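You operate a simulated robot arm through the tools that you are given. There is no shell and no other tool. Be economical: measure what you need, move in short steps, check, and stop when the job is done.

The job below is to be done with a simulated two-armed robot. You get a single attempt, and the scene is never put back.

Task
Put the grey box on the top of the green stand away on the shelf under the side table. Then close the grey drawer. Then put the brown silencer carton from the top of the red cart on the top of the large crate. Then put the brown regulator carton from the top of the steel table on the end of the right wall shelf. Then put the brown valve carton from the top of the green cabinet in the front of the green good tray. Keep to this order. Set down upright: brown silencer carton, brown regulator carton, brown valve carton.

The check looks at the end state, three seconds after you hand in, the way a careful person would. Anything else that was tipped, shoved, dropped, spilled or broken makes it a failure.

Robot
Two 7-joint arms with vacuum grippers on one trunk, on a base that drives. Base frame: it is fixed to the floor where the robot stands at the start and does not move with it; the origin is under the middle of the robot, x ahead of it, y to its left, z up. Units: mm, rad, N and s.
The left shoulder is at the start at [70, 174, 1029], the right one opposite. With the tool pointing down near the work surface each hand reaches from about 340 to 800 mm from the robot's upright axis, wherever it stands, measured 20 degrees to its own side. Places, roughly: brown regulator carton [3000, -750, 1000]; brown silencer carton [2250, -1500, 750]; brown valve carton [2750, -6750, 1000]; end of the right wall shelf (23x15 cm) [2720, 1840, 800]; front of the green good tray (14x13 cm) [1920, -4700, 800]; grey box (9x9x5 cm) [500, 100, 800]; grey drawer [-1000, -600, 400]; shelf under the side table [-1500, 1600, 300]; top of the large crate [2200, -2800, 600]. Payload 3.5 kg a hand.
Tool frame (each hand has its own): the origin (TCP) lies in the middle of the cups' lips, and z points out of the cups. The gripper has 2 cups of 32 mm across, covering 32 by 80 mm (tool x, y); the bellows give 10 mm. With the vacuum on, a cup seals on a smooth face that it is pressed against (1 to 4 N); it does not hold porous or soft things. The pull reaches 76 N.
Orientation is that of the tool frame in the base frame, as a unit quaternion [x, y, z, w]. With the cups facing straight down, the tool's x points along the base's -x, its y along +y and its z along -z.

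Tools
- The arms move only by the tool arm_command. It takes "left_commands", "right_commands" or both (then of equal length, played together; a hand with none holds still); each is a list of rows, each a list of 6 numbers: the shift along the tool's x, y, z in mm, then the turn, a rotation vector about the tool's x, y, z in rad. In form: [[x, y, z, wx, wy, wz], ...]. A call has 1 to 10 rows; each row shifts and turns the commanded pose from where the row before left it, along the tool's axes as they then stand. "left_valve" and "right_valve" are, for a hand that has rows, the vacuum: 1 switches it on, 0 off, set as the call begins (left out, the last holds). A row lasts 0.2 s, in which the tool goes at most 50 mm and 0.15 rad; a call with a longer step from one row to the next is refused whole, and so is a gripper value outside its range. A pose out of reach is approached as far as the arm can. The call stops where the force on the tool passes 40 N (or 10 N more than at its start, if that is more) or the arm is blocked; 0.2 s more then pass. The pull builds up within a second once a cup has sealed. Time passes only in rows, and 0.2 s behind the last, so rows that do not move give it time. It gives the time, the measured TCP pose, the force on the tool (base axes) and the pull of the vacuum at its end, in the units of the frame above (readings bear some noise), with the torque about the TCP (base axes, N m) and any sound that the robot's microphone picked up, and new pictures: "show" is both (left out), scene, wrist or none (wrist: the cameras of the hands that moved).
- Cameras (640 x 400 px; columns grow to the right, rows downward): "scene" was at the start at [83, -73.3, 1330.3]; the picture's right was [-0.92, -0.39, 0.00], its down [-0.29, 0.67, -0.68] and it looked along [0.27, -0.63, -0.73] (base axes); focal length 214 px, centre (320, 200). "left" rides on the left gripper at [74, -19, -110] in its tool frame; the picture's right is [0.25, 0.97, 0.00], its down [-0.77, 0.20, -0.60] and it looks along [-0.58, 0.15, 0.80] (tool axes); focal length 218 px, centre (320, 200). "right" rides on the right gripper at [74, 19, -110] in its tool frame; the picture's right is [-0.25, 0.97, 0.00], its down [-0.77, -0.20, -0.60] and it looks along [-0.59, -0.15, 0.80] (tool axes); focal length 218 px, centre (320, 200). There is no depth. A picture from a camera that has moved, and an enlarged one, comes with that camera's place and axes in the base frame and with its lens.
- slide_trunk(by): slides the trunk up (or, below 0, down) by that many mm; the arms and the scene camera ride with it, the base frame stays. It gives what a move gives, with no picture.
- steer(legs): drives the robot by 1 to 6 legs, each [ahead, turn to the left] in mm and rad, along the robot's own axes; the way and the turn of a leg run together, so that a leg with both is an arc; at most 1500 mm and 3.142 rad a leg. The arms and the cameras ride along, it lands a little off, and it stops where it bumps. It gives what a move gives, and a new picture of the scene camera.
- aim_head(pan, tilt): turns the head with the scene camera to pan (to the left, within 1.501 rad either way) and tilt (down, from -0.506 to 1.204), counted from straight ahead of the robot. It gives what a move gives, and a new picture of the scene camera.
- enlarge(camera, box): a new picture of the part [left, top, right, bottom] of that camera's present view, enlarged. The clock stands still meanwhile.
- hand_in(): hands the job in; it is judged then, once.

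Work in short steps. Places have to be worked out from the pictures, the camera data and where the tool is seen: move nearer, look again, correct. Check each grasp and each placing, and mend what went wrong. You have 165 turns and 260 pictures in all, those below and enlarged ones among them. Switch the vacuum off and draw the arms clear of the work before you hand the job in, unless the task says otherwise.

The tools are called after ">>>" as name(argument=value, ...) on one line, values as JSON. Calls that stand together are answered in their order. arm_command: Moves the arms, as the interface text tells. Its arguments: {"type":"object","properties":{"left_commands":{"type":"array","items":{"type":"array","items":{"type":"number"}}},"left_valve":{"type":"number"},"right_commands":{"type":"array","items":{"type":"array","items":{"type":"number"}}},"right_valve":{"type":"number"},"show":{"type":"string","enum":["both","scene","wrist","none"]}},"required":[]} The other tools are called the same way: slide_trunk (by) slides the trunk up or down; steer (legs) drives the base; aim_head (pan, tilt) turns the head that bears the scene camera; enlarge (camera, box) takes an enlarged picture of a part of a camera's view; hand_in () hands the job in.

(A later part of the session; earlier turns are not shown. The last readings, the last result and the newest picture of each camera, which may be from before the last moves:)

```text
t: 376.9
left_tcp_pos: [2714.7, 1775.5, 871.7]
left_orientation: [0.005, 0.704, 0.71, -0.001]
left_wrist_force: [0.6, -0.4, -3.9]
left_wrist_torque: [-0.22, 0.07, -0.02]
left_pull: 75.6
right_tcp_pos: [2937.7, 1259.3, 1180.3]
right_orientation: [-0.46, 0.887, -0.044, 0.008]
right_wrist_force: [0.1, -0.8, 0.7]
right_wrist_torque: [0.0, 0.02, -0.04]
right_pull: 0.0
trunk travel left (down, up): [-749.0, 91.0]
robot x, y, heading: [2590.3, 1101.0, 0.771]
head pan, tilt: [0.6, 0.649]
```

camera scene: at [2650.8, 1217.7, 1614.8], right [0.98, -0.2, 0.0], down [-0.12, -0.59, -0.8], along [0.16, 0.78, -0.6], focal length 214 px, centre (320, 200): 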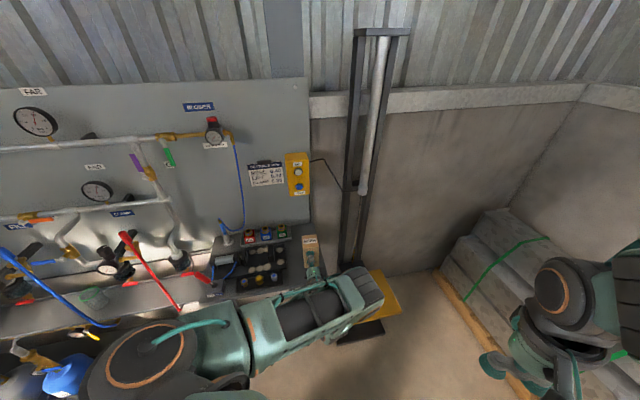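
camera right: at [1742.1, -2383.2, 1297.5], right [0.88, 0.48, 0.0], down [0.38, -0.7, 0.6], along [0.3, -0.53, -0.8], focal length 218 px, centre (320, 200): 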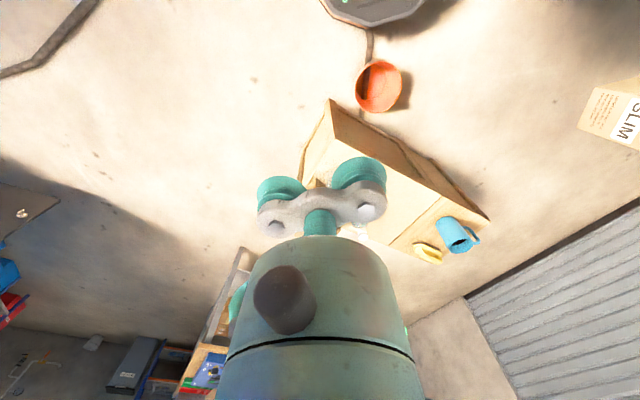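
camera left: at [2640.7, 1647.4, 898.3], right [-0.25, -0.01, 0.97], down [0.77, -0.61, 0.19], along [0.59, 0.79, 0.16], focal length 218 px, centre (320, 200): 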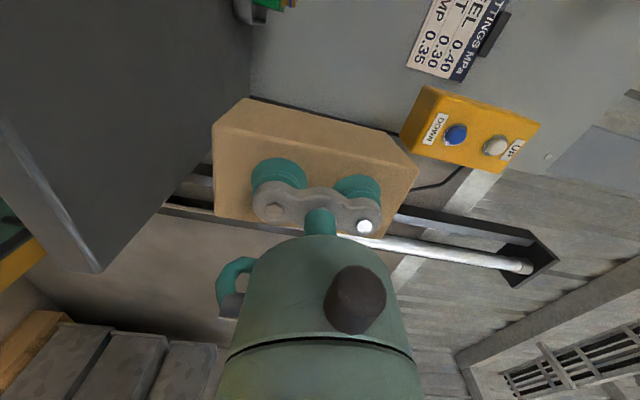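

No contact yet at z 872; I keep going down in 4 mm steps.

>>> slide_trunk(by=-4)

>>> slide_trunk(by=-4)

>>> slide_trunk(by=-4)

```text
t: 377.4
left_tcp_pos: [2714.0, 1774.6, 866.8]
left_orientation: [0.005, 0.705, 0.71, 0.0]
left_wrist_force: [0.9, 0.5, -4.9]
left_wrist_torque: [-0.22, 0.04, -0.05]
left_pull: 75.7
right_tcp_pos: [2937.8, 1260.7, 1175.6]
right_orientation: [-0.46, 0.887, -0.045, 0.009]
right_wrist_force: [0.3, 0.4, -0.9]
right_wrist_torque: [0.0, 0.01, 0.01]
right_pull: 0.0
trunk travel left (down, up): [-745.0, 95.0]
robot x, y, heading: [2592.4, 1102.0, 0.766]
head pan, tilt: [0.6, 0.649]
```

```text
t: 377.9
left_tcp_pos: [2714.4, 1774.2, 865.4]
left_orientation: [0.005, 0.703, 0.711, 0.0]
left_wrist_force: [-0.1, -1.7, 5.4]
left_wrist_torque: [0.44, 0.26, 0.05]
left_pull: 75.9
right_tcp_pos: [2937.4, 1258.5, 1172.4]
right_orientation: [-0.461, 0.886, -0.045, 0.009]
right_wrist_force: [-0.2, -0.6, -0.3]
right_wrist_torque: [-0.01, -0.02, 0.02]
right_pull: 0.0
trunk travel left (down, up): [-741.0, 99.0]
robot x, y, heading: [2592.0, 1102.9, 0.771]
head pan, tilt: [0.6, 0.649]
```

```text
t: 378.5
left_tcp_pos: [2713.7, 1774.2, 861.9]
left_orientation: [0.004, 0.701, 0.713, 0.001]
left_wrist_force: [-0.1, -3.5, 16.4]
left_wrist_torque: [0.06, 0.53, 0.05]
left_pull: 75.1
right_tcp_pos: [2934.5, 1257.3, 1168.5]
right_orientation: [-0.461, 0.886, -0.044, 0.009]
right_wrist_force: [1.0, 0.5, 0.1]
right_wrist_torque: [0.01, 0.05, -0.02]
right_pull: 0.0
trunk travel left (down, up): [-737.0, 103.0]
robot x, y, heading: [2590.3, 1102.9, 0.774]
head pan, tilt: [0.6, 0.649]
```

The carton rests on the shelf (16 N up). I vent, wait, then back straight out.

>>> arm_command(left_commands=[[0, 0, 0, 0, 0, 0], [0, 0, 0, 0, 0, 0], [0, 0, 0, 0, 0, 0], [0, 0, 0, 0, 0, 0], [0, 0, 0, 0, 0, 0], [0, 0, -3, 0, 0, 0], [0, 0, -6, 0, 0, 0], [0, 0, -15, 0, 0, 0], [0, 0, -25, 0, 0, 0], [0, 0, 0, 0, 0, 0]], left_valve=0, show="both")

>>> enlarge(camera="scene", box=[200, 190, 360, 290])

```text
t: 380.7
left_tcp_pos: [2713.5, 1746.0, 857.6]
left_orientation: [0.004, 0.705, 0.709, 0.0]
left_wrist_force: [0.5, 0.9, 0.2]
left_wrist_torque: [-0.01, 0.01, -0.03]
left_pull: 0.0
left hand out of reach, approached as far as the arm can: row 9
right_tcp_pos: [2936.2, 1261.2, 1168.5]
right_orientation: [-0.461, 0.886, -0.044, 0.009]
right_wrist_force: [0.0, -0.4, 0.0]
right_wrist_torque: [0.01, 0.02, 0.0]
right_pull: 0.1
trunk travel left (down, up): [-737.0, 103.0]
robot x, y, heading: [2590.9, 1100.2, 0.776]
head pan, tilt: [0.6, 0.649]
camera scene: at [2645.6, 1223.0, 1556.5], right [0.98, -0.2, 0.0], down [-0.12, -0.59, -0.8], along [0.16, 0.78, -0.6], focal length 214 px, centre (320, 200)
camera left: at [2637.6, 1635.4, 838.1], right [-0.25, 0.0, 0.97], down [0.77, -0.61, 0.19], along [0.59, 0.79, 0.15], focal length 218 px, centre (320, 200)
```

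scene: 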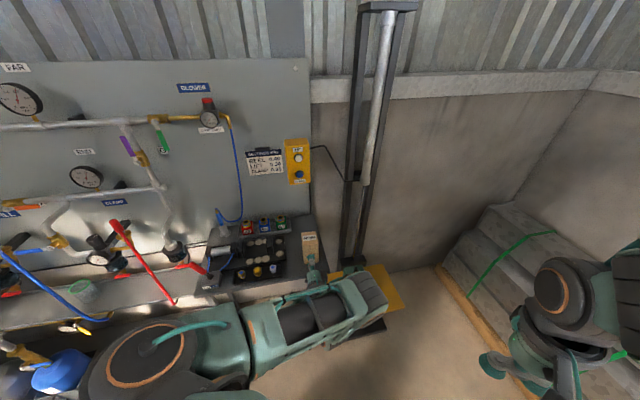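
left: 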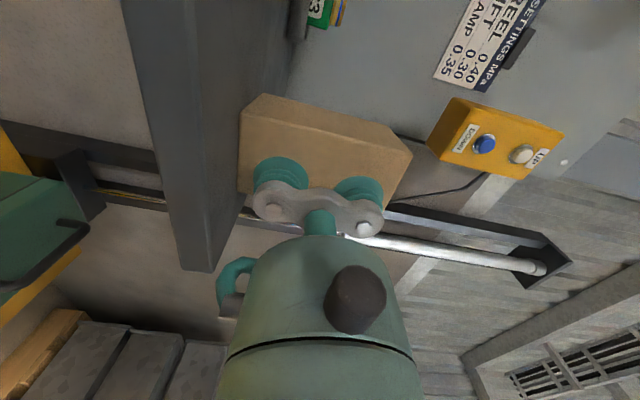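

```text
4.00 times, centred on (280, 240) of scene
camera zoom: at [2645.6, 1223.0, 1556.5], right [0.98, -0.2, 0.0], down [-0.12, -0.59, -0.8], along [0.16, 0.78, -0.6], focal length 858 px, centre (480, 40)
```

zoom: 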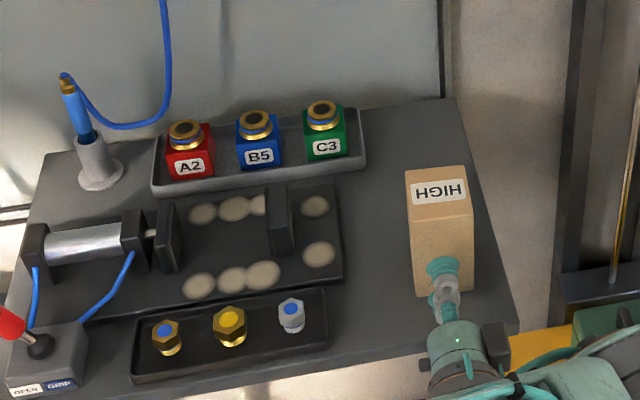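

The regulator carton stands upright at the shelf's end. I reverse the robot away, then raise the trunk.

>>> steer(legs=[[-100, 0], [-250, 0]])

>>> enlarge(camera="scene", box=[200, 120, 440, 270])

```text
t: 383.2
left_tcp_pos: [2459.7, 1501.4, 857.7]
left_orientation: [0.003, 0.705, 0.709, -0.001]
left_wrist_force: [-0.2, 0.3, 0.4]
left_wrist_torque: [0.02, -0.02, -0.01]
left_pull: 0.1
right_tcp_pos: [2683.8, 1017.3, 1168.8]
right_orientation: [-0.462, 0.886, -0.045, 0.009]
right_wrist_force: [0.4, 0.8, 0.4]
right_wrist_torque: [-0.01, 0.03, 0.0]
right_pull: 0.0
trunk travel left (down, up): [-737.0, 103.0]
robot x, y, heading: [2339.8, 858.9, 0.772]
head pan, tilt: [0.6, 0.649]
camera scene: at [2393.8, 977.7, 1556.5], right [0.98, -0.2, 0.0], down [-0.12, -0.59, -0.8], along [0.16, 0.78, -0.6], focal length 214 px, centre (320, 200)
```

scene: 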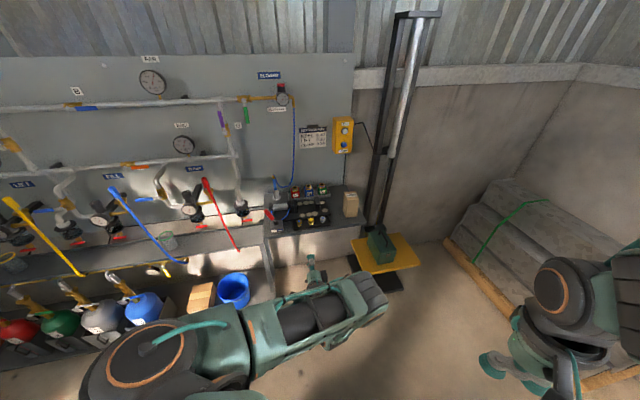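

```text
2.67 times, centred on (320, 195) of scene
camera zoom: at [2393.8, 977.7, 1556.5], right [0.98, -0.2, 0.0], down [-0.12, -0.59, -0.8], along [0.16, 0.78, -0.6], focal length 572 px, centre (320, 213)
```

zoom: 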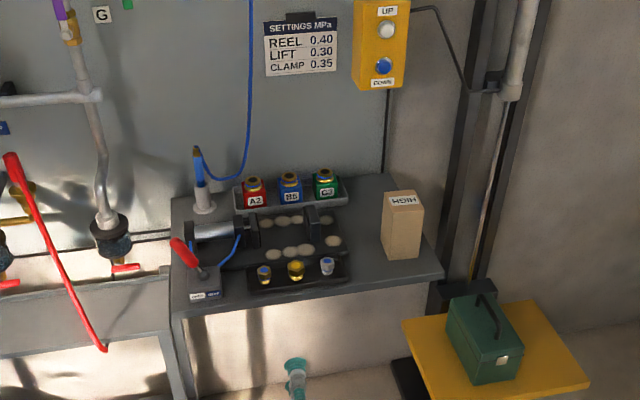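

The placement looks right. Next I return the left hand to tool-down before the long drive south.

>>> arm_command(left_commands=[[0, 0, 0, 0.15, 0, 0], [0, 0, 0, 0.15, 0, 0], [0, 0, 0, 0.15, 0, 0], [0, 0, 0, 0.15, 0, 0], [0, 0, 0, 0.15, 0, 0], [0, 0, 0, 0.15, 0, 0], [0, 0, 0, 0.15, 0, 0], [0, 0, 0, 0.15, 0, 0], [0, 0, 0, 0.15, 0, 0], [0, 0, 0, 0.15, 0, 0]], show="none")

>>> slide_trunk(by=70)

>>> arm_command(left_commands=[[0, 0, 0, 0.07, 0, -0.1], [0, 0, 0, 0, 0, -0.15], [0, 0, 0, 0, 0, -0.15], [0, 0, 0, 0, 0, -0.15], [0, 0, 0, 0, 0, -0.15], [0, 0, -45, 0, 0, 0], [0, 0, -45, 0, 0, 0], [0, 0, -45, 0, 0, 0], [0, 0, 0, 0, 0, 0]], show="none")

```text
t: 385.4
left_tcp_pos: [2458.9, 1502.6, 856.9]
left_orientation: [0.001, 0.999, 0.038, -0.001]
left_wrist_force: [-0.1, 0.8, 0.1]
left_wrist_torque: [-0.05, 0.0, 0.02]
left_pull: 0.1
right_tcp_pos: [2682.3, 1017.5, 1167.5]
right_orientation: [-0.462, 0.885, -0.046, 0.008]
right_wrist_force: [-0.4, 0.5, -0.7]
right_wrist_torque: [-0.02, -0.02, 0.0]
right_pull: 0.1
trunk travel left (down, up): [-737.0, 103.0]
robot x, y, heading: [2336.2, 856.9, 0.77]
head pan, tilt: [0.6, 0.649]
```

```text
t: 386.5
left_tcp_pos: [2458.9, 1500.8, 927.3]
left_orientation: [0.002, 0.999, 0.039, -0.002]
left_wrist_force: [0.3, 0.8, 0.0]
left_wrist_torque: [0.02, -0.03, 0.01]
left_pull: 0.2
right_tcp_pos: [2684.3, 1017.7, 1238.2]
right_orientation: [-0.462, 0.886, -0.045, 0.008]
right_wrist_force: [-0.2, 0.8, -1.0]
right_wrist_torque: [-0.02, -0.01, 0.03]
right_pull: 0.1
trunk travel left (down, up): [-807.0, 33.0]
robot x, y, heading: [2336.0, 852.4, 0.777]
head pan, tilt: [0.6, 0.649]
```

```text
t: 388.5
left_tcp_pos: [2460.1, 1500.1, 1062.9]
left_orientation: [-0.341, 0.94, 0.004, 0.0]
left_wrist_force: [0.5, -0.6, -0.2]
left_wrist_torque: [-0.01, 0.0, 0.02]
left_pull: 0.0
right_tcp_pos: [2683.8, 1017.2, 1238.2]
right_orientation: [-0.461, 0.886, -0.044, 0.008]
right_wrist_force: [0.0, -0.1, -0.3]
right_wrist_torque: [-0.01, 0.01, 0.06]
right_pull: 0.0
trunk travel left (down, up): [-807.0, 33.0]
robot x, y, heading: [2338.0, 856.8, 0.775]
head pan, tilt: [0.6, 0.649]
```

>>> arm_command(left_commands=[[20, -37, -10, 0, 0, 0], [20, -37, -10, 0, 0, 0], [20, -37, -10, 0, 0, 0], [20, -37, -10, 0, 0, 0], [20, -37, -10, 0, 0, 0], [17, -37, -10, 0, 0, 0]], show="none")

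>>> steer(legs=[[0, 1.2], [0, 1.166], [890, 0], [0, 1.571], [1150, 0], [1150, 0]])

```text
t: 389.9
left_tcp_pos: [2512.7, 1251.5, 1122.3]
left_orientation: [-0.342, 0.94, 0.005, 0.001]
left_wrist_force: [-0.1, 0.2, 0.1]
left_wrist_torque: [0.02, 0.01, -0.01]
left_pull: 0.1
right_tcp_pos: [2683.7, 1015.1, 1237.6]
right_orientation: [-0.461, 0.886, -0.044, 0.009]
right_wrist_force: [0.3, -0.3, -0.1]
right_wrist_torque: [0.01, -0.01, 0.0]
right_pull: 0.0
trunk travel left (down, up): [-807.0, 33.0]
robot x, y, heading: [2341.0, 861.2, 0.775]
head pan, tilt: [0.6, 0.649]
```

```text
t: 415.2
left_tcp_pos: [1592.5, -1840.2, 1122.1]
left_orientation: [0.736, 0.677, 0.001, 0.004]
left_wrist_force: [-0.3, -0.4, -0.3]
left_wrist_torque: [-0.02, 0.0, -0.02]
left_pull: 0.1
right_tcp_pos: [1302.7, -1796.4, 1238.3]
right_orientation: [0.64, 0.767, -0.025, -0.037]
right_wrist_force: [0.0, 0.1, 0.0]
right_wrist_torque: [-0.01, 0.02, 0.05]
right_pull: 0.0
trunk travel left (down, up): [-807.0, 33.0]
robot x, y, heading: [1432.4, -1443.1, -1.576]
head pan, tilt: [0.6, 0.649]
camera scene: at [1481.1, -1560.7, 1626.6], right [-0.83, -0.56, 0.0], down [-0.34, 0.5, -0.8], along [0.45, -0.66, -0.6], focal length 214 px, centre (320, 200)
```

scene: 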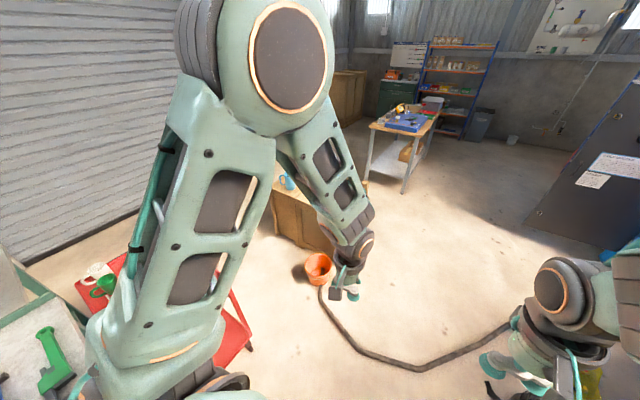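

The way south is open (I crossed this hose before without trouble). I continue to about y -3400 and look ahead.

>>> steer(legs=[[1000, 0], [950, 0]])

>>> aim_head(pan=0.25, tilt=0.4)

```text
t: 425.0
left_tcp_pos: [1580.7, -3795.0, 1121.9]
left_orientation: [0.737, 0.676, 0.001, 0.005]
left_wrist_force: [0.1, 0.2, -0.5]
left_wrist_torque: [-0.02, -0.01, 0.01]
left_pull: 0.1
right_tcp_pos: [1290.9, -3751.4, 1239.4]
right_orientation: [0.64, 0.767, -0.025, -0.038]
right_wrist_force: [0.3, -0.4, -0.2]
right_wrist_torque: [0.01, -0.04, -0.02]
right_pull: 0.0
trunk travel left (down, up): [-807.0, 33.0]
robot x, y, heading: [1419.6, -3394.8, -1.577]
head pan, tilt: [0.6, 0.649]
camera scene: at [1470.0, -3515.3, 1626.6], right [-0.83, -0.56, 0.0], down [-0.34, 0.5, -0.8], along [0.45, -0.66, -0.6], focal length 214 px, centre (320, 200)
```

scene: 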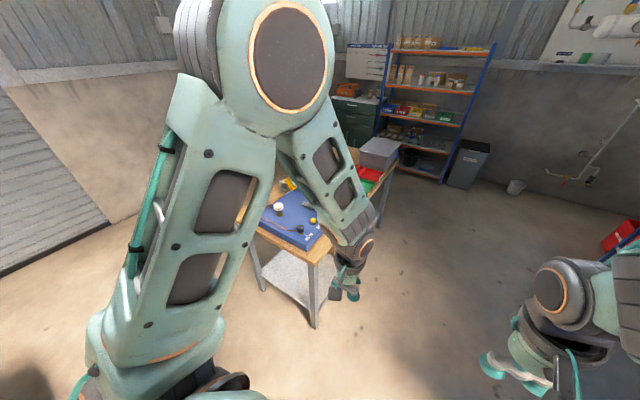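

```text
t: 425.9
left_tcp_pos: [1580.8, -3797.5, 1121.0]
left_orientation: [0.736, 0.677, 0.001, 0.004]
left_wrist_force: [-0.2, -0.3, 0.2]
left_wrist_torque: [-0.02, -0.03, -0.02]
left_pull: 0.1
right_tcp_pos: [1292.2, -3753.3, 1237.2]
right_orientation: [0.64, 0.767, -0.025, -0.038]
right_wrist_force: [-0.4, 0.0, -0.3]
right_wrist_torque: [0.03, -0.01, 0.0]
right_pull: 0.0
trunk travel left (down, up): [-807.0, 33.0]
robot x, y, heading: [1417.3, -3394.3, -1.579]
head pan, tilt: [0.25, 0.4]
camera scene: at [1443.8, -3534.5, 1648.9], right [-0.97, -0.24, 0.0], down [-0.09, 0.38, -0.92], along [0.22, -0.89, -0.39], focal length 214 px, centre (320, 200)
```

scene: 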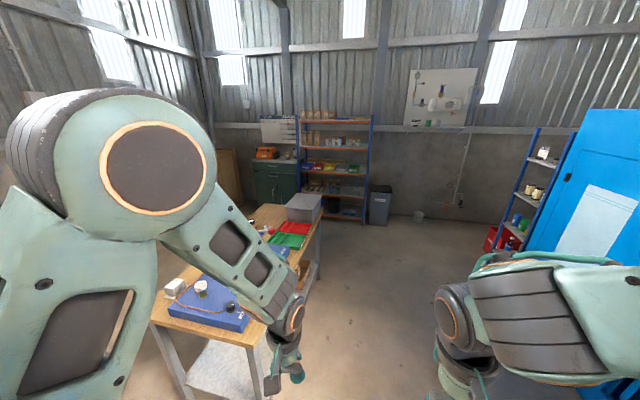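

I enlarge the cabinet and the trays.

>>> enlarge(camera="scene", box=[230, 130, 358, 210])

>>> enlarge(camera="scene", box=[240, 185, 368, 265])

```text
5.00 times, centred on (294, 170) of scene
camera zoom: at [1443.8, -3534.5, 1648.9], right [-0.97, -0.24, 0.0], down [-0.09, 0.38, -0.92], along [0.22, -0.89, -0.39], focal length 1072 px, centre (450, 350)
```

zoom: 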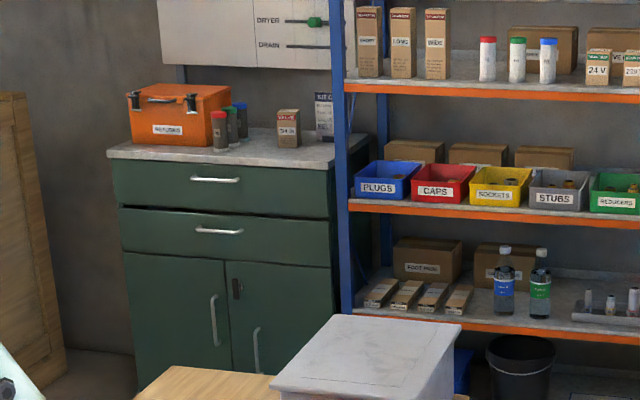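

```text
5.00 times, centred on (304, 225) of scene
camera zoom: at [1443.8, -3534.5, 1648.9], right [-0.97, -0.24, 0.0], down [-0.09, 0.38, -0.92], along [0.22, -0.89, -0.39], focal length 1072 px, centre (400, 75)
```

zoom: 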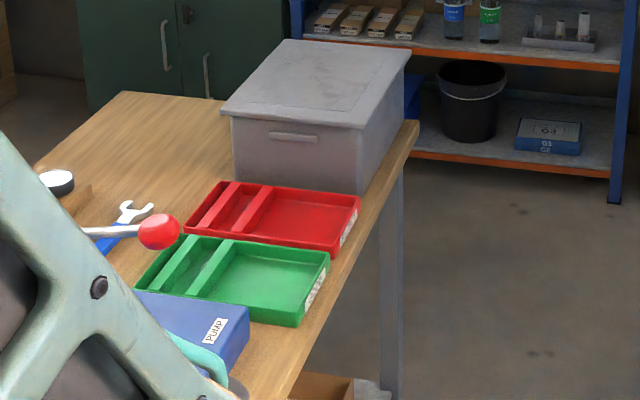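

The valve carton ("24 V") stands on the cabinet at about [2776,-6750], base z≈900. The green tray's large front compartment faces west on the wooden table. I drive past the table to the cabinet's front.

>>> steer(legs=[[1250, 0], [1250, 0], [0, 1.577], [1280, 0], [0, -1.571]])

>>> aim_head(pan=0.0, tilt=0.6)

```text
t: 451.8
left_tcp_pos: [2866.3, -6248.6, 1121.0]
left_orientation: [0.727, 0.687, 0.001, 0.003]
left_wrist_force: [0.0, -0.1, 1.0]
left_wrist_torque: [0.0, -0.02, 0.02]
left_pull: 0.1
right_tcp_pos: [2576.5, -6211.8, 1234.9]
right_orientation: [0.629, 0.776, -0.026, -0.037]
right_wrist_force: [0.6, 0.4, 0.3]
right_wrist_torque: [0.01, 0.02, 0.02]
right_pull: 0.0
trunk travel left (down, up): [-807.0, 33.0]
robot x, y, heading: [2697.6, -5849.8, -1.545]
head pan, tilt: [0.25, 0.4]
camera scene: at [2722.7, -5991.6, 1649.0], right [-0.96, -0.27, 0.0], down [-0.1, 0.37, -0.92], along [0.25, -0.89, -0.39], focal length 214 px, centre (320, 200)
```

scene: 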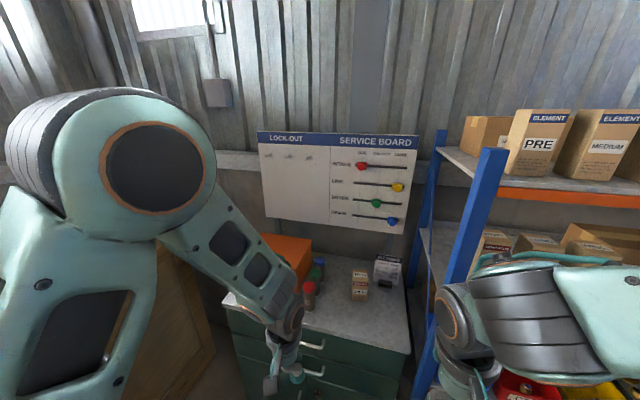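

```text
t: 452.6
left_tcp_pos: [2866.1, -6250.3, 1120.7]
left_orientation: [0.727, 0.687, 0.001, 0.004]
left_wrist_force: [0.0, -0.2, -0.2]
left_wrist_torque: [-0.01, 0.02, -0.01]
left_pull: 0.1
right_tcp_pos: [2575.1, -6212.3, 1239.1]
right_orientation: [0.629, 0.776, -0.025, -0.038]
right_wrist_force: [0.2, 0.5, -0.7]
right_wrist_torque: [0.02, -0.01, 0.0]
right_pull: 0.2
trunk travel left (down, up): [-807.0, 33.0]
robot x, y, heading: [2696.0, -5853.0, -1.546]
head pan, tilt: [0.0, 0.6]
camera scene: at [2699.3, -5990.7, 1630.9], right [-1.0, -0.02, 0.0], down [-0.01, 0.56, -0.83], along [0.02, -0.83, -0.56], focal length 214 px, centre (320, 200)
```

scene: 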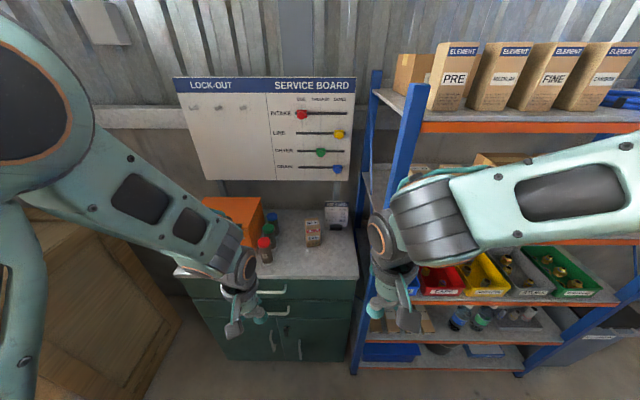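

I go 200 mm closer and view the carton with the left wrist camera.

>>> steer(legs=[[190, 0]])

>>> arm_command(left_commands=[[-40, 0, 0, 0, 0, 0], [-40, 0, 0, 0, 0, 0], [-40, 0, 0, 0, 0, 0], [-40, 0, 0, 0, 0, 0], [0, 0, 0, 0, 0, 0]], show="both")

```text
t: 454.1
left_tcp_pos: [2870.1, -6437.0, 1122.3]
left_orientation: [0.726, 0.687, 0.0, 0.004]
left_wrist_force: [0.9, 0.7, 0.4]
left_wrist_torque: [-0.05, 0.0, 0.0]
left_pull: 0.1
right_tcp_pos: [2580.2, -6400.1, 1239.2]
right_orientation: [0.628, 0.777, -0.027, -0.037]
right_wrist_force: [0.1, 0.6, 0.2]
right_wrist_torque: [0.01, -0.01, 0.0]
right_pull: 0.0
trunk travel left (down, up): [-807.0, 33.0]
robot x, y, heading: [2701.6, -6044.3, -1.549]
head pan, tilt: [0.0, 0.6]
camera scene: at [2703.7, -6176.2, 1631.2], right [-1.0, -0.02, 0.0], down [-0.01, 0.56, -0.83], along [0.02, -0.83, -0.56], focal length 214 px, centre (320, 200)
```

scene: 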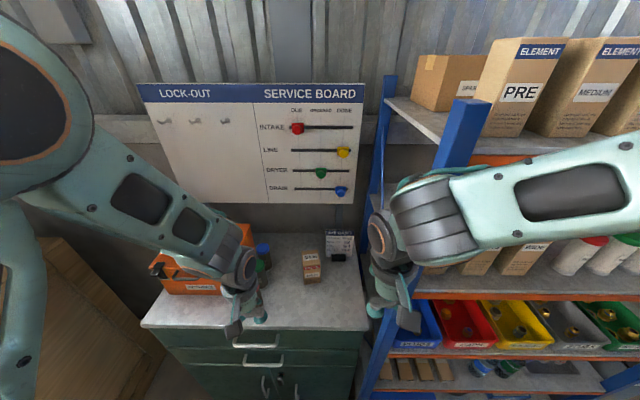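

```text
t: 455.3
left_tcp_pos: [2862.5, -6597.6, 1121.2]
left_orientation: [0.727, 0.687, 0.001, 0.004]
left_wrist_force: [0.1, 0.6, -0.4]
left_wrist_torque: [-0.04, 0.0, -0.04]
left_pull: 0.1
right_tcp_pos: [2579.5, -6401.4, 1237.8]
right_orientation: [0.628, 0.777, -0.026, -0.038]
right_wrist_force: [-0.3, 0.7, -0.3]
right_wrist_torque: [-0.03, 0.02, 0.01]
right_pull: 0.1
trunk travel left (down, up): [-807.0, 33.0]
robot x, y, heading: [2700.3, -6041.0, -1.548]
head pan, tilt: [0.0, 0.6]
camera scene: at [2703.8, -6178.7, 1630.9], right [-1.0, -0.02, 0.0], down [-0.01, 0.56, -0.83], along [0.02, -0.83, -0.56], focal length 214 px, centre (320, 200)
camera left: at [2845.0, -6523.8, 1232.5], right [0.98, 0.2, 0.01], down [0.15, -0.78, 0.61], along [0.13, -0.6, -0.79], focal length 218 px, centre (320, 200)
```

scene: 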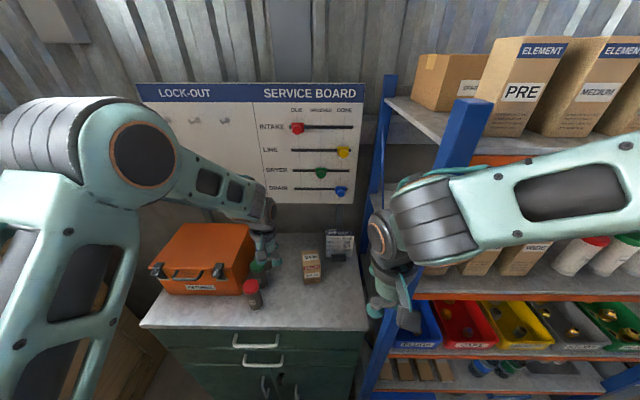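
left: 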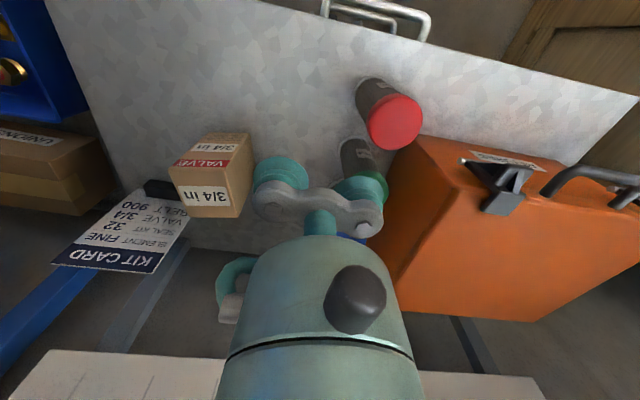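

I enlarge the valve carton in both views to triangulate its top.

>>> enlarge(camera="left", box=[140, 120, 300, 220])

>>> enlarge(camera="scene", box=[260, 220, 388, 300])

```text
4.00 times, centred on (220, 170) of left
camera zoom: at [2845.0, -6523.8, 1232.5], right [0.98, 0.2, 0.01], down [0.15, -0.78, 0.61], along [0.13, -0.6, -0.79], focal length 873 px, centre (720, 320)
```

zoom: 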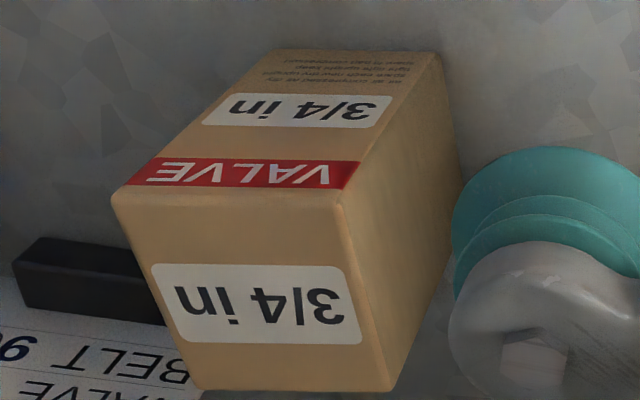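

```text
5.00 times, centred on (324, 260) of scene
camera zoom: at [2703.8, -6178.7, 1630.9], right [-1.0, -0.02, 0.0], down [-0.01, 0.56, -0.83], along [0.02, -0.83, -0.56], focal length 1072 px, centre (300, -100)
```

zoom: 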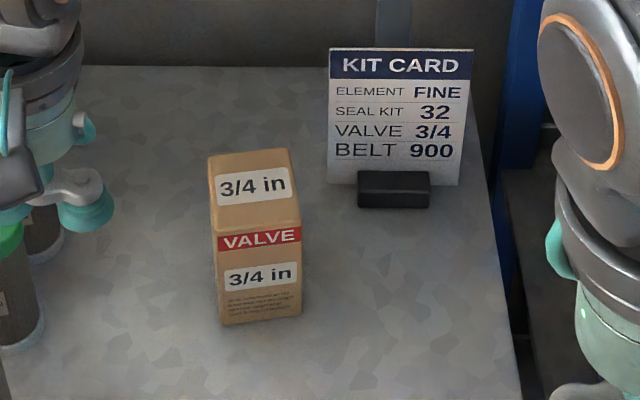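

The carton top is about 60×69 mm, centred at [2750,-6694], z≈1034, yaw about +8°. I position the -x cup over its centre (TCP [2774,-6696]) and come down to just above.

>>> arm_command(left_commands=[[-35, -28, 0, 0, 0, 0], [-35, -28, 0, 0, 0, 0], [-33, -27, 0, 0, 0, 0], [0, 0, 25, 0, 0, 0], [0, 0, 25, 0, 0, 0], [0, 0, 0, 0, 0, 0]], left_valve=1, show="wrist")

>>> enlarge(camera="scene", box=[220, 200, 380, 300])

```text
t: 456.7
left_tcp_pos: [2774.0, -6696.6, 1072.6]
left_orientation: [0.727, 0.687, 0.001, 0.005]
left_wrist_force: [-0.2, -0.1, 0.2]
left_wrist_torque: [0.01, 0.03, 0.01]
left_pull: 0.1
right_tcp_pos: [2579.4, -6402.8, 1238.2]
right_orientation: [0.628, 0.777, -0.026, -0.038]
right_wrist_force: [0.0, -0.4, -0.1]
right_wrist_torque: [0.0, -0.05, 0.02]
right_pull: 0.1
trunk travel left (down, up): [-807.0, 33.0]
robot x, y, heading: [2698.7, -6042.1, -1.547]
head pan, tilt: [0.0, 0.6]
camera left: at [2757.2, -6622.3, 1181.2], right [0.98, 0.2, 0.01], down [0.15, -0.78, 0.61], along [0.13, -0.6, -0.79], focal length 218 px, centre (320, 200)
```

left: 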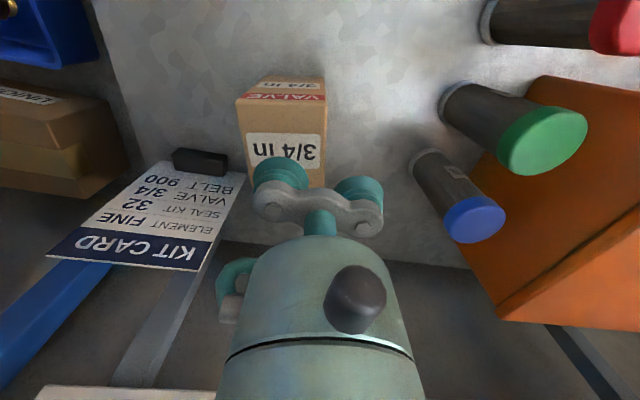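

```text
4.00 times, centred on (300, 250) of scene
camera zoom: at [2703.3, -6179.8, 1630.8], right [-1.0, -0.02, 0.0], down [-0.01, 0.56, -0.83], along [0.02, -0.82, -0.56], focal length 858 px, centre (400, 0)
```

zoom: 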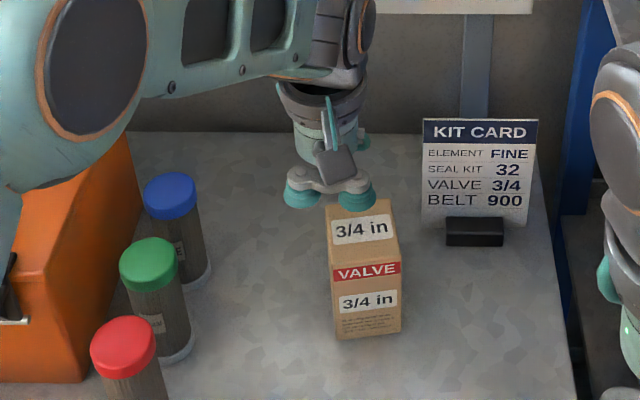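

The prediction matches. I descend to contact.

>>> arm_command(left_commands=[[0, 0, 20, 0, 0, 0], [0, 0, 10, 0, 0, 0], [0, 0, 4, 0, 0, 0], [0, 0, 4, 0, 0, 0], [0, 0, 3, 0, 0, 0], [0, 0, 0, 0, 0, 0], [0, 0, 0, 0, 0, 0]], show="none")

```text
t: 458.3
left_tcp_pos: [2776.0, -6696.6, 1030.7]
left_orientation: [0.726, 0.688, 0.0, 0.004]
left_wrist_force: [1.7, -2.1, 5.4]
left_wrist_torque: [0.11, 1.06, 0.03]
left_pull: 37.9
right_tcp_pos: [2581.4, -6402.6, 1238.4]
right_orientation: [0.628, 0.777, -0.026, -0.039]
right_wrist_force: [0.0, -0.6, 0.1]
right_wrist_torque: [-0.03, -0.03, 0.02]
right_pull: 0.0
trunk travel left (down, up): [-807.0, 33.0]
robot x, y, heading: [2698.7, -6042.7, -1.547]
head pan, tilt: [0.0, 0.6]
```

Sealed at 38 N. I lift slowly and draw it back.

>>> arm_command(left_commands=[[0, 0, -4, 0, 0, 0], [0, 0, -8, 0, 0, 0], [0, 0, -15, 0, 0, 0], [0, 0, -30, 0, 0, 0], [0, 0, -35, 0, 0, 0], [0, 0, -35, 0, 0, 0], [30, 0, -20, 0, 0, 0], [35, 0, 0, 0, 0, 0], [35, 0, 0, 0, 0, 0], [35, 0, 0, 0, 0, 0]], show="scene")

```text
t: 460.5
left_tcp_pos: [2780.3, -6560.4, 1177.9]
left_orientation: [0.726, 0.687, 0.001, 0.005]
left_wrist_force: [-1.1, 0.1, -4.4]
left_wrist_torque: [0.0, 0.65, -0.01]
left_pull: 37.7
right_tcp_pos: [2580.1, -6402.7, 1238.5]
right_orientation: [0.628, 0.777, -0.027, -0.037]
right_wrist_force: [-0.1, -0.1, -0.1]
right_wrist_torque: [-0.02, -0.01, 0.01]
right_pull: 0.1
trunk travel left (down, up): [-807.0, 33.0]
robot x, y, heading: [2701.1, -6040.1, -1.548]
head pan, tilt: [0.0, 0.6]
camera scene: at [2704.1, -6178.0, 1631.0], right [-1.0, -0.02, 0.0], down [-0.01, 0.56, -0.83], along [0.02, -0.83, -0.56], focal length 214 px, centre (320, 200)
```

scene: 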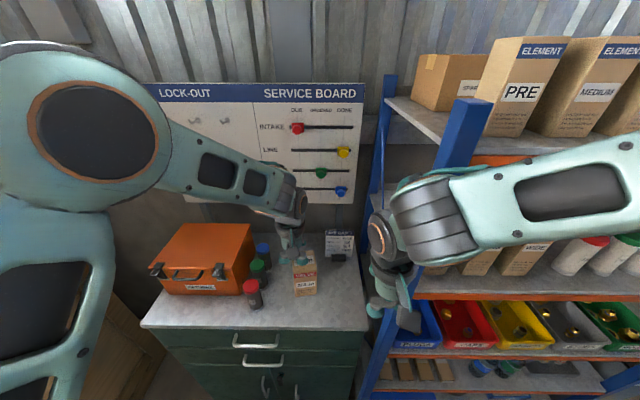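

Held well. I pull the hand in, back away and drive to the west side of the wooden table.

>>> arm_command(left_commands=[[35, 0, 0, 0, 0, 0], [35, 0, 0, 0, 0, 0], [30, 0, 0, 0, 0, 0]], show="none")

>>> steer(legs=[[-180, 0], [0, -0.8], [0, -0.79], [640, 0], [640, 0]])

```text
t: 461.3
left_tcp_pos: [2786.4, -6460.8, 1175.1]
left_orientation: [0.726, 0.688, 0.001, 0.003]
left_wrist_force: [-0.3, -0.4, -3.9]
left_wrist_torque: [0.06, 0.69, 0.0]
left_pull: 37.5
right_tcp_pos: [2581.0, -6403.3, 1237.7]
right_orientation: [0.628, 0.777, -0.027, -0.038]
right_wrist_force: [-0.2, 0.0, 0.3]
right_wrist_torque: [-0.03, -0.02, 0.03]
right_pull: 0.2
trunk travel left (down, up): [-807.0, 33.0]
robot x, y, heading: [2700.9, -6041.6, -1.55]
head pan, tilt: [0.0, 0.6]
```

```text
t: 473.3
left_tcp_pos: [997.5, -5951.3, 1176.5]
left_orientation: [0.999, -0.035, -0.002, 0.003]
left_wrist_force: [0.3, 0.8, -5.2]
left_wrist_torque: [0.65, -0.06, -0.03]
left_pull: 37.5
right_tcp_pos: [1060.6, -5745.2, 1239.5]
right_orientation: [0.994, 0.097, 0.009, -0.045]
right_wrist_force: [1.2, -0.1, -0.5]
right_wrist_torque: [-0.02, -0.02, 0.02]
right_pull: 0.0
trunk travel left (down, up): [-807.0, 33.0]
robot x, y, heading: [1422.2, -5868.1, -3.132]
head pan, tilt: [0.0, 0.6]
camera scene: at [1283.4, -5870.2, 1630.9], right [-0.01, 1.0, 0.0], down [0.56, 0.0, -0.83], along [-0.83, -0.01, -0.56], focal length 214 px, centre (320, 200)
```

scene: 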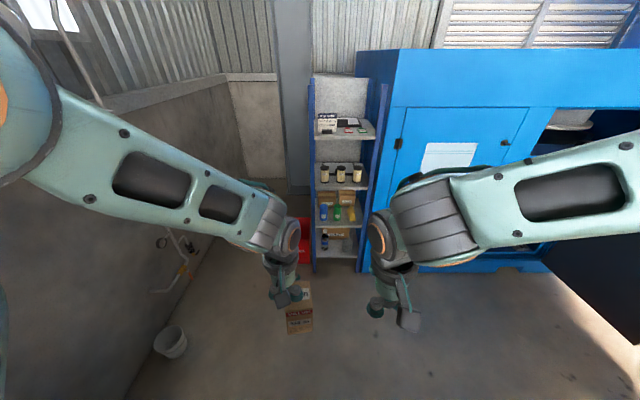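

Still held. I go on north along the table and turn to face the tray.

>>> steer(legs=[[0, -0.8], [0, -0.78], [500, 0], [500, 0], [0, -0.8], [0, -0.77]])

>>> aim_head(pan=0.0, tilt=0.75)

```text
t: 487.0
left_tcp_pos: [1841.1, -4792.4, 1176.3]
left_orientation: [0.036, 0.999, 0.003, 0.002]
left_wrist_force: [-0.1, 0.4, -4.1]
left_wrist_torque: [-0.67, 0.04, -0.01]
left_pull: 38.1
right_tcp_pos: [1778.5, -4997.8, 1238.7]
right_orientation: [-0.095, 0.994, -0.045, -0.009]
right_wrist_force: [-0.2, 0.4, 0.5]
right_wrist_torque: [0.02, -0.05, -0.01]
right_pull: 0.0
trunk travel left (down, up): [-807.0, 33.0]
robot x, y, heading: [1418.2, -4873.0, 0.003]
head pan, tilt: [0.0, 0.6]
camera scene: at [1560.4, -4871.2, 1630.7], right [0.01, -1.0, 0.0], down [-0.57, 0.0, -0.82], along [0.82, 0.0, -0.57], focal length 214 px, centre (320, 200)
```

scene: 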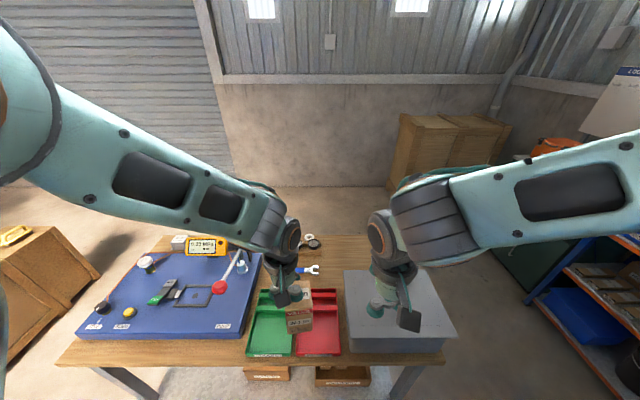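

```text
t: 487.7
left_tcp_pos: [1840.8, -4794.0, 1176.2]
left_orientation: [0.037, 0.999, 0.003, 0.001]
left_wrist_force: [0.0, -0.5, -3.7]
left_wrist_torque: [-0.67, 0.07, 0.0]
left_pull: 37.1
right_tcp_pos: [1779.6, -4997.4, 1239.1]
right_orientation: [-0.097, 0.994, -0.045, -0.009]
right_wrist_force: [0.1, -0.9, 0.3]
right_wrist_torque: [-0.01, 0.01, -0.04]
right_pull: 0.0
trunk travel left (down, up): [-807.0, 33.0]
robot x, y, heading: [1416.4, -4875.1, 0.004]
head pan, tilt: [0.0, 0.75]
camera scene: at [1554.7, -4872.0, 1617.9], right [0.01, -1.0, 0.0], down [-0.68, 0.0, -0.73], along [0.73, 0.0, -0.68], focal length 214 px, centre (320, 200)
```

scene: 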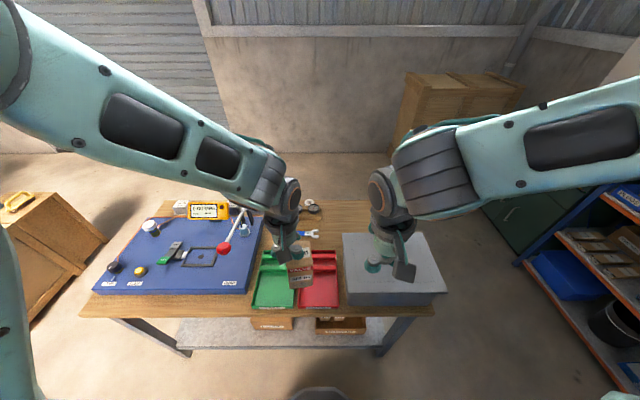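

I enlarge the green tray to compute its front compartment.

>>> enlarge(camera="scene", box=[230, 230, 390, 330])

>>> enlarge(camera="left", box=[160, 0, 480, 200])

```text
4.00 times, centred on (310, 280) of scene
camera zoom: at [1554.7, -4872.0, 1617.9], right [0.01, -1.0, 0.0], down [-0.68, 0.0, -0.73], along [0.73, 0.0, -0.68], focal length 858 px, centre (360, -120)
```

zoom: 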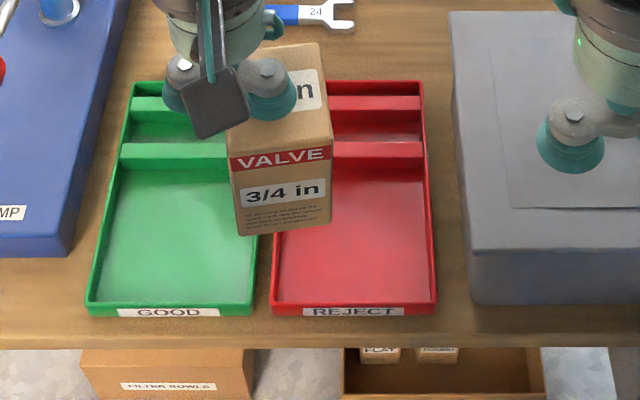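

```text
2.00 times, centred on (320, 100) of left
camera zoom: at [1765.0, -4808.6, 1285.9], right [-0.18, 0.98, 0.01], down [0.78, 0.14, 0.61], along [0.6, 0.12, -0.79], focal length 436 px, centre (320, 400)
```

zoom: 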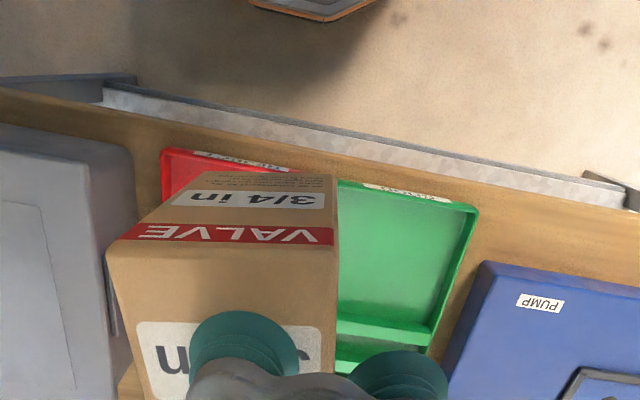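

The green tray's front compartment spans about x 1850–1987, y -4775..-4642 (rim z≈840), with its centre at about [1918,-4707]. I align the carton's yaw and move above it.

>>> arm_command(left_commands=[[0, 0, 0, 0, 0, 0.061], [0, 0, 0, 0, 0, 0.061], [-12, 25, 0, 0, 0, 0], [-12, 25, 0, 0, 0, 0], [-12, 25, 0, 0, 0, 0], [-12, 25, 0, 0, 0, 0], [-11, 25, 0, 0, 0, 0], [0, 0, 0, 0, 0, 0]], show="both")

>>> enlarge(camera="scene", box=[230, 210, 390, 310])

```text
t: 489.5
left_tcp_pos: [1922.9, -4682.2, 1178.2]
left_orientation: [0.097, 0.995, 0.004, 0.003]
left_wrist_force: [0.0, 0.9, -4.2]
left_wrist_torque: [-0.65, 0.12, 0.03]
left_pull: 37.7
right_tcp_pos: [1777.8, -4998.4, 1236.9]
right_orientation: [-0.096, 0.994, -0.044, -0.008]
right_wrist_force: [0.2, -0.3, -0.7]
right_wrist_torque: [0.0, 0.0, 0.02]
right_pull: 0.0
trunk travel left (down, up): [-807.0, 33.0]
robot x, y, heading: [1419.3, -4868.8, 0.009]
head pan, tilt: [0.0, 0.75]
camera scene: at [1554.2, -4872.4, 1617.9], right [0.01, -1.0, 0.0], down [-0.68, 0.0, -0.73], along [0.73, 0.0, -0.68], focal length 214 px, centre (320, 200)
camera left: at [1845.5, -4688.6, 1288.2], right [-0.06, 1.0, 0.01], down [0.79, 0.04, 0.61], along [0.61, 0.04, -0.79], focal length 218 px, centre (320, 200)
```

scene: 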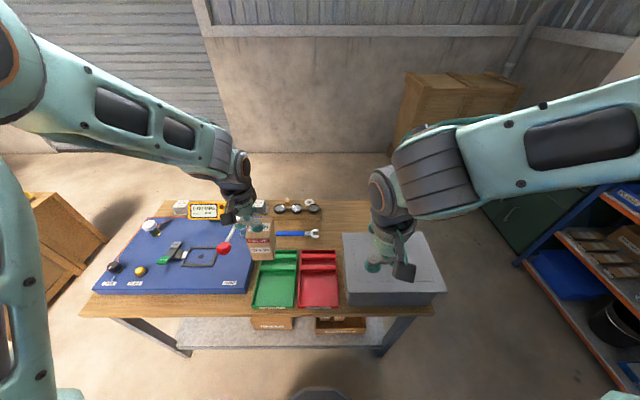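
left: 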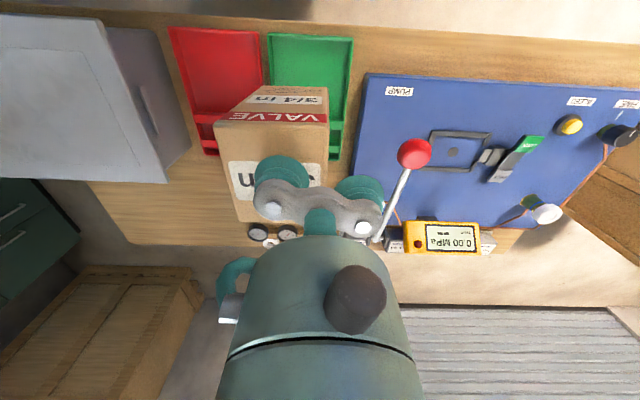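

```text
4.00 times, centred on (310, 260) of scene
camera zoom: at [1554.2, -4872.4, 1617.9], right [0.01, -1.0, 0.0], down [-0.68, 0.0, -0.73], along [0.73, 0.0, -0.68], focal length 858 px, centre (360, -40)
```

zoom: 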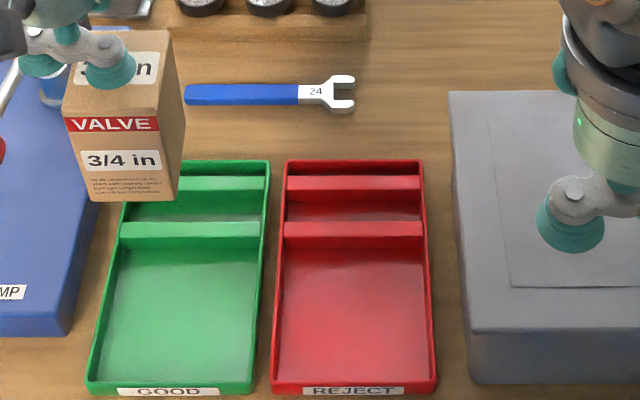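

The carton is over the front compartment. I lower most of the way and check.

>>> arm_command(left_commands=[[0, 3, 40, 0, 0, 0], [0, 3, 40, 0, 0, 0], [0, 0, 40, 0, 0, 0], [0, 0, 40, 0, 0, 0], [0, 0, 25, 0, 0, 0], [0, 0, 0, 0, 0, 0]], show="wrist")

>>> enlarge(camera="scene", box=[210, 210, 370, 310])

```text
t: 490.9
left_tcp_pos: [1924.3, -4675.3, 993.0]
left_orientation: [0.096, 0.995, 0.004, 0.002]
left_wrist_force: [-0.1, 0.1, -4.1]
left_wrist_torque: [-0.65, 0.13, -0.02]
left_pull: 38.2
right_tcp_pos: [1778.3, -4998.8, 1237.3]
right_orientation: [-0.096, 0.994, -0.045, -0.009]
right_wrist_force: [-1.0, 0.0, -1.0]
right_wrist_torque: [-0.01, 0.0, 0.02]
right_pull: 0.1
trunk travel left (down, up): [-807.0, 33.0]
robot x, y, heading: [1419.5, -4870.2, 0.003]
head pan, tilt: [0.0, 0.75]
camera left: at [1847.6, -4681.8, 1102.5], right [-0.06, 1.0, 0.01], down [0.79, 0.04, 0.61], along [0.61, 0.04, -0.79], focal length 218 px, centre (320, 200)
```

left: 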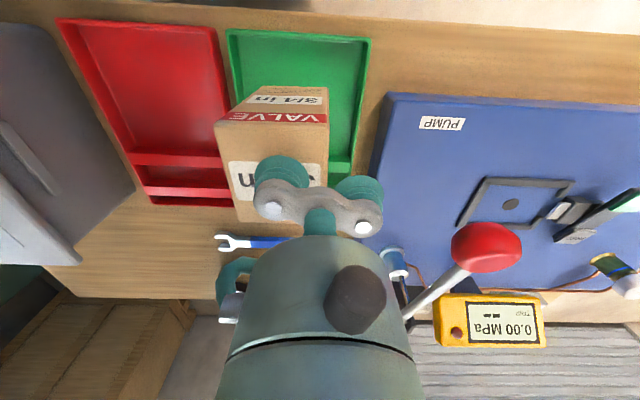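

```text
4.00 times, centred on (290, 260) of scene
camera zoom: at [1553.8, -4872.0, 1618.0], right [0.01, -1.0, 0.0], down [-0.68, 0.0, -0.73], along [0.73, 0.0, -0.68], focal length 858 px, centre (440, -40)
```

zoom: 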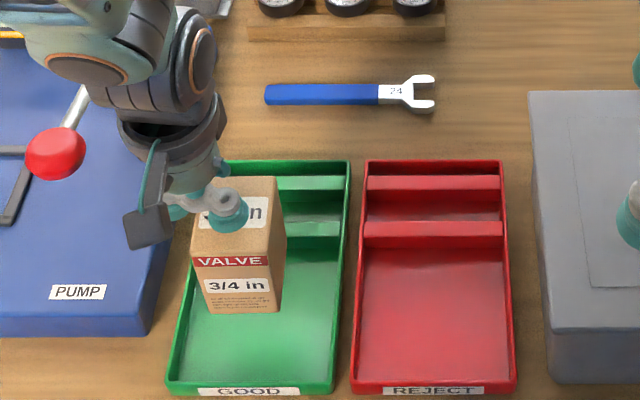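

Well centred. I lower on until contact.

>>> arm_command(left_commands=[[0, 0, 20, 0, 0, 0], [0, 0, 10, 0, 0, 0], [0, 0, 5, 0, 0, 0], [0, 0, 4, 0, 0, 0], [0, 0, 4, 0, 0, 0], [0, 0, 0, 0, 0, 0]], show="none")

```text
t: 492.3
left_tcp_pos: [1925.0, -4675.2, 948.7]
left_orientation: [0.097, 0.995, 0.003, 0.003]
left_wrist_force: [-0.5, -0.4, -4.7]
left_wrist_torque: [-0.66, 0.15, 0.02]
left_pull: 37.6
right_tcp_pos: [1778.7, -4998.1, 1238.2]
right_orientation: [-0.096, 0.994, -0.045, -0.008]
right_wrist_force: [0.3, 0.5, -0.1]
right_wrist_torque: [0.04, 0.02, -0.01]
right_pull: 0.0
trunk travel left (down, up): [-807.0, 33.0]
robot x, y, heading: [1419.9, -4875.9, 0.005]
head pan, tilt: [0.0, 0.75]
```

>>> arm_command(left_commands=[[0, 0, 4, 0, 0, 0], [0, 0, 4, 0, 0, 0], [0, 0, 3, 0, 0, 0], [0, 0, 3, 0, 0, 0], [0, 0, 0, 0, 0, 0]], show="none")

>>> enlarge(camera="scene", box=[210, 230, 338, 310])

```text
t: 493.5
left_tcp_pos: [1925.6, -4674.0, 936.3]
left_orientation: [0.097, 0.995, 0.004, 0.002]
left_wrist_force: [0.9, -0.8, -4.6]
left_wrist_torque: [-0.64, 0.1, 0.01]
left_pull: 37.5
right_tcp_pos: [1778.3, -4997.7, 1238.1]
right_orientation: [-0.096, 0.994, -0.045, -0.008]
right_wrist_force: [-0.8, -0.7, -0.7]
right_wrist_torque: [0.02, 0.03, 0.02]
right_pull: 0.1
trunk travel left (down, up): [-807.0, 33.0]
robot x, y, heading: [1415.6, -4877.1, 0.006]
head pan, tilt: [0.0, 0.75]
```

```text
5.00 times, centred on (274, 270) of scene
camera zoom: at [1554.8, -4871.7, 1617.9], right [0.01, -1.0, 0.0], down [-0.68, 0.0, -0.73], along [0.73, 0.0, -0.68], focal length 1072 px, centre (550, -150)
```

zoom: 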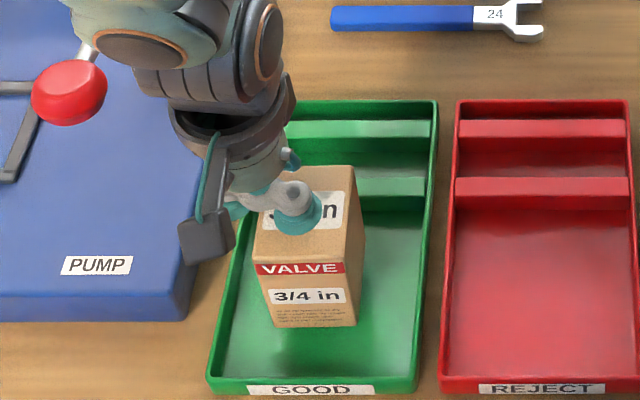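

Still free by a little. I continue in 3 mm steps.

>>> arm_command(left_commands=[[0, 0, 3, 0, 0, 0], [0, 0, 3, 0, 0, 0], [0, 0, 3, 0, 0, 0], [0, 0, 3, 0, 0, 0], [0, 0, 0, 0, 0, 0]], show="none")

```text
t: 494.7
left_tcp_pos: [1924.9, -4673.1, 922.5]
left_orientation: [0.097, 0.995, 0.002, 0.002]
left_wrist_force: [0.4, 0.4, -4.9]
left_wrist_torque: [-0.64, 0.13, 0.03]
left_pull: 38.3
right_tcp_pos: [1779.5, -4998.1, 1238.8]
right_orientation: [-0.096, 0.994, -0.046, -0.008]
right_wrist_force: [0.3, 1.0, 1.3]
right_wrist_torque: [0.01, -0.02, 0.0]
right_pull: 0.0
trunk travel left (down, up): [-807.0, 33.0]
robot x, y, heading: [1415.0, -4873.9, 0.005]
head pan, tilt: [0.0, 0.75]
```

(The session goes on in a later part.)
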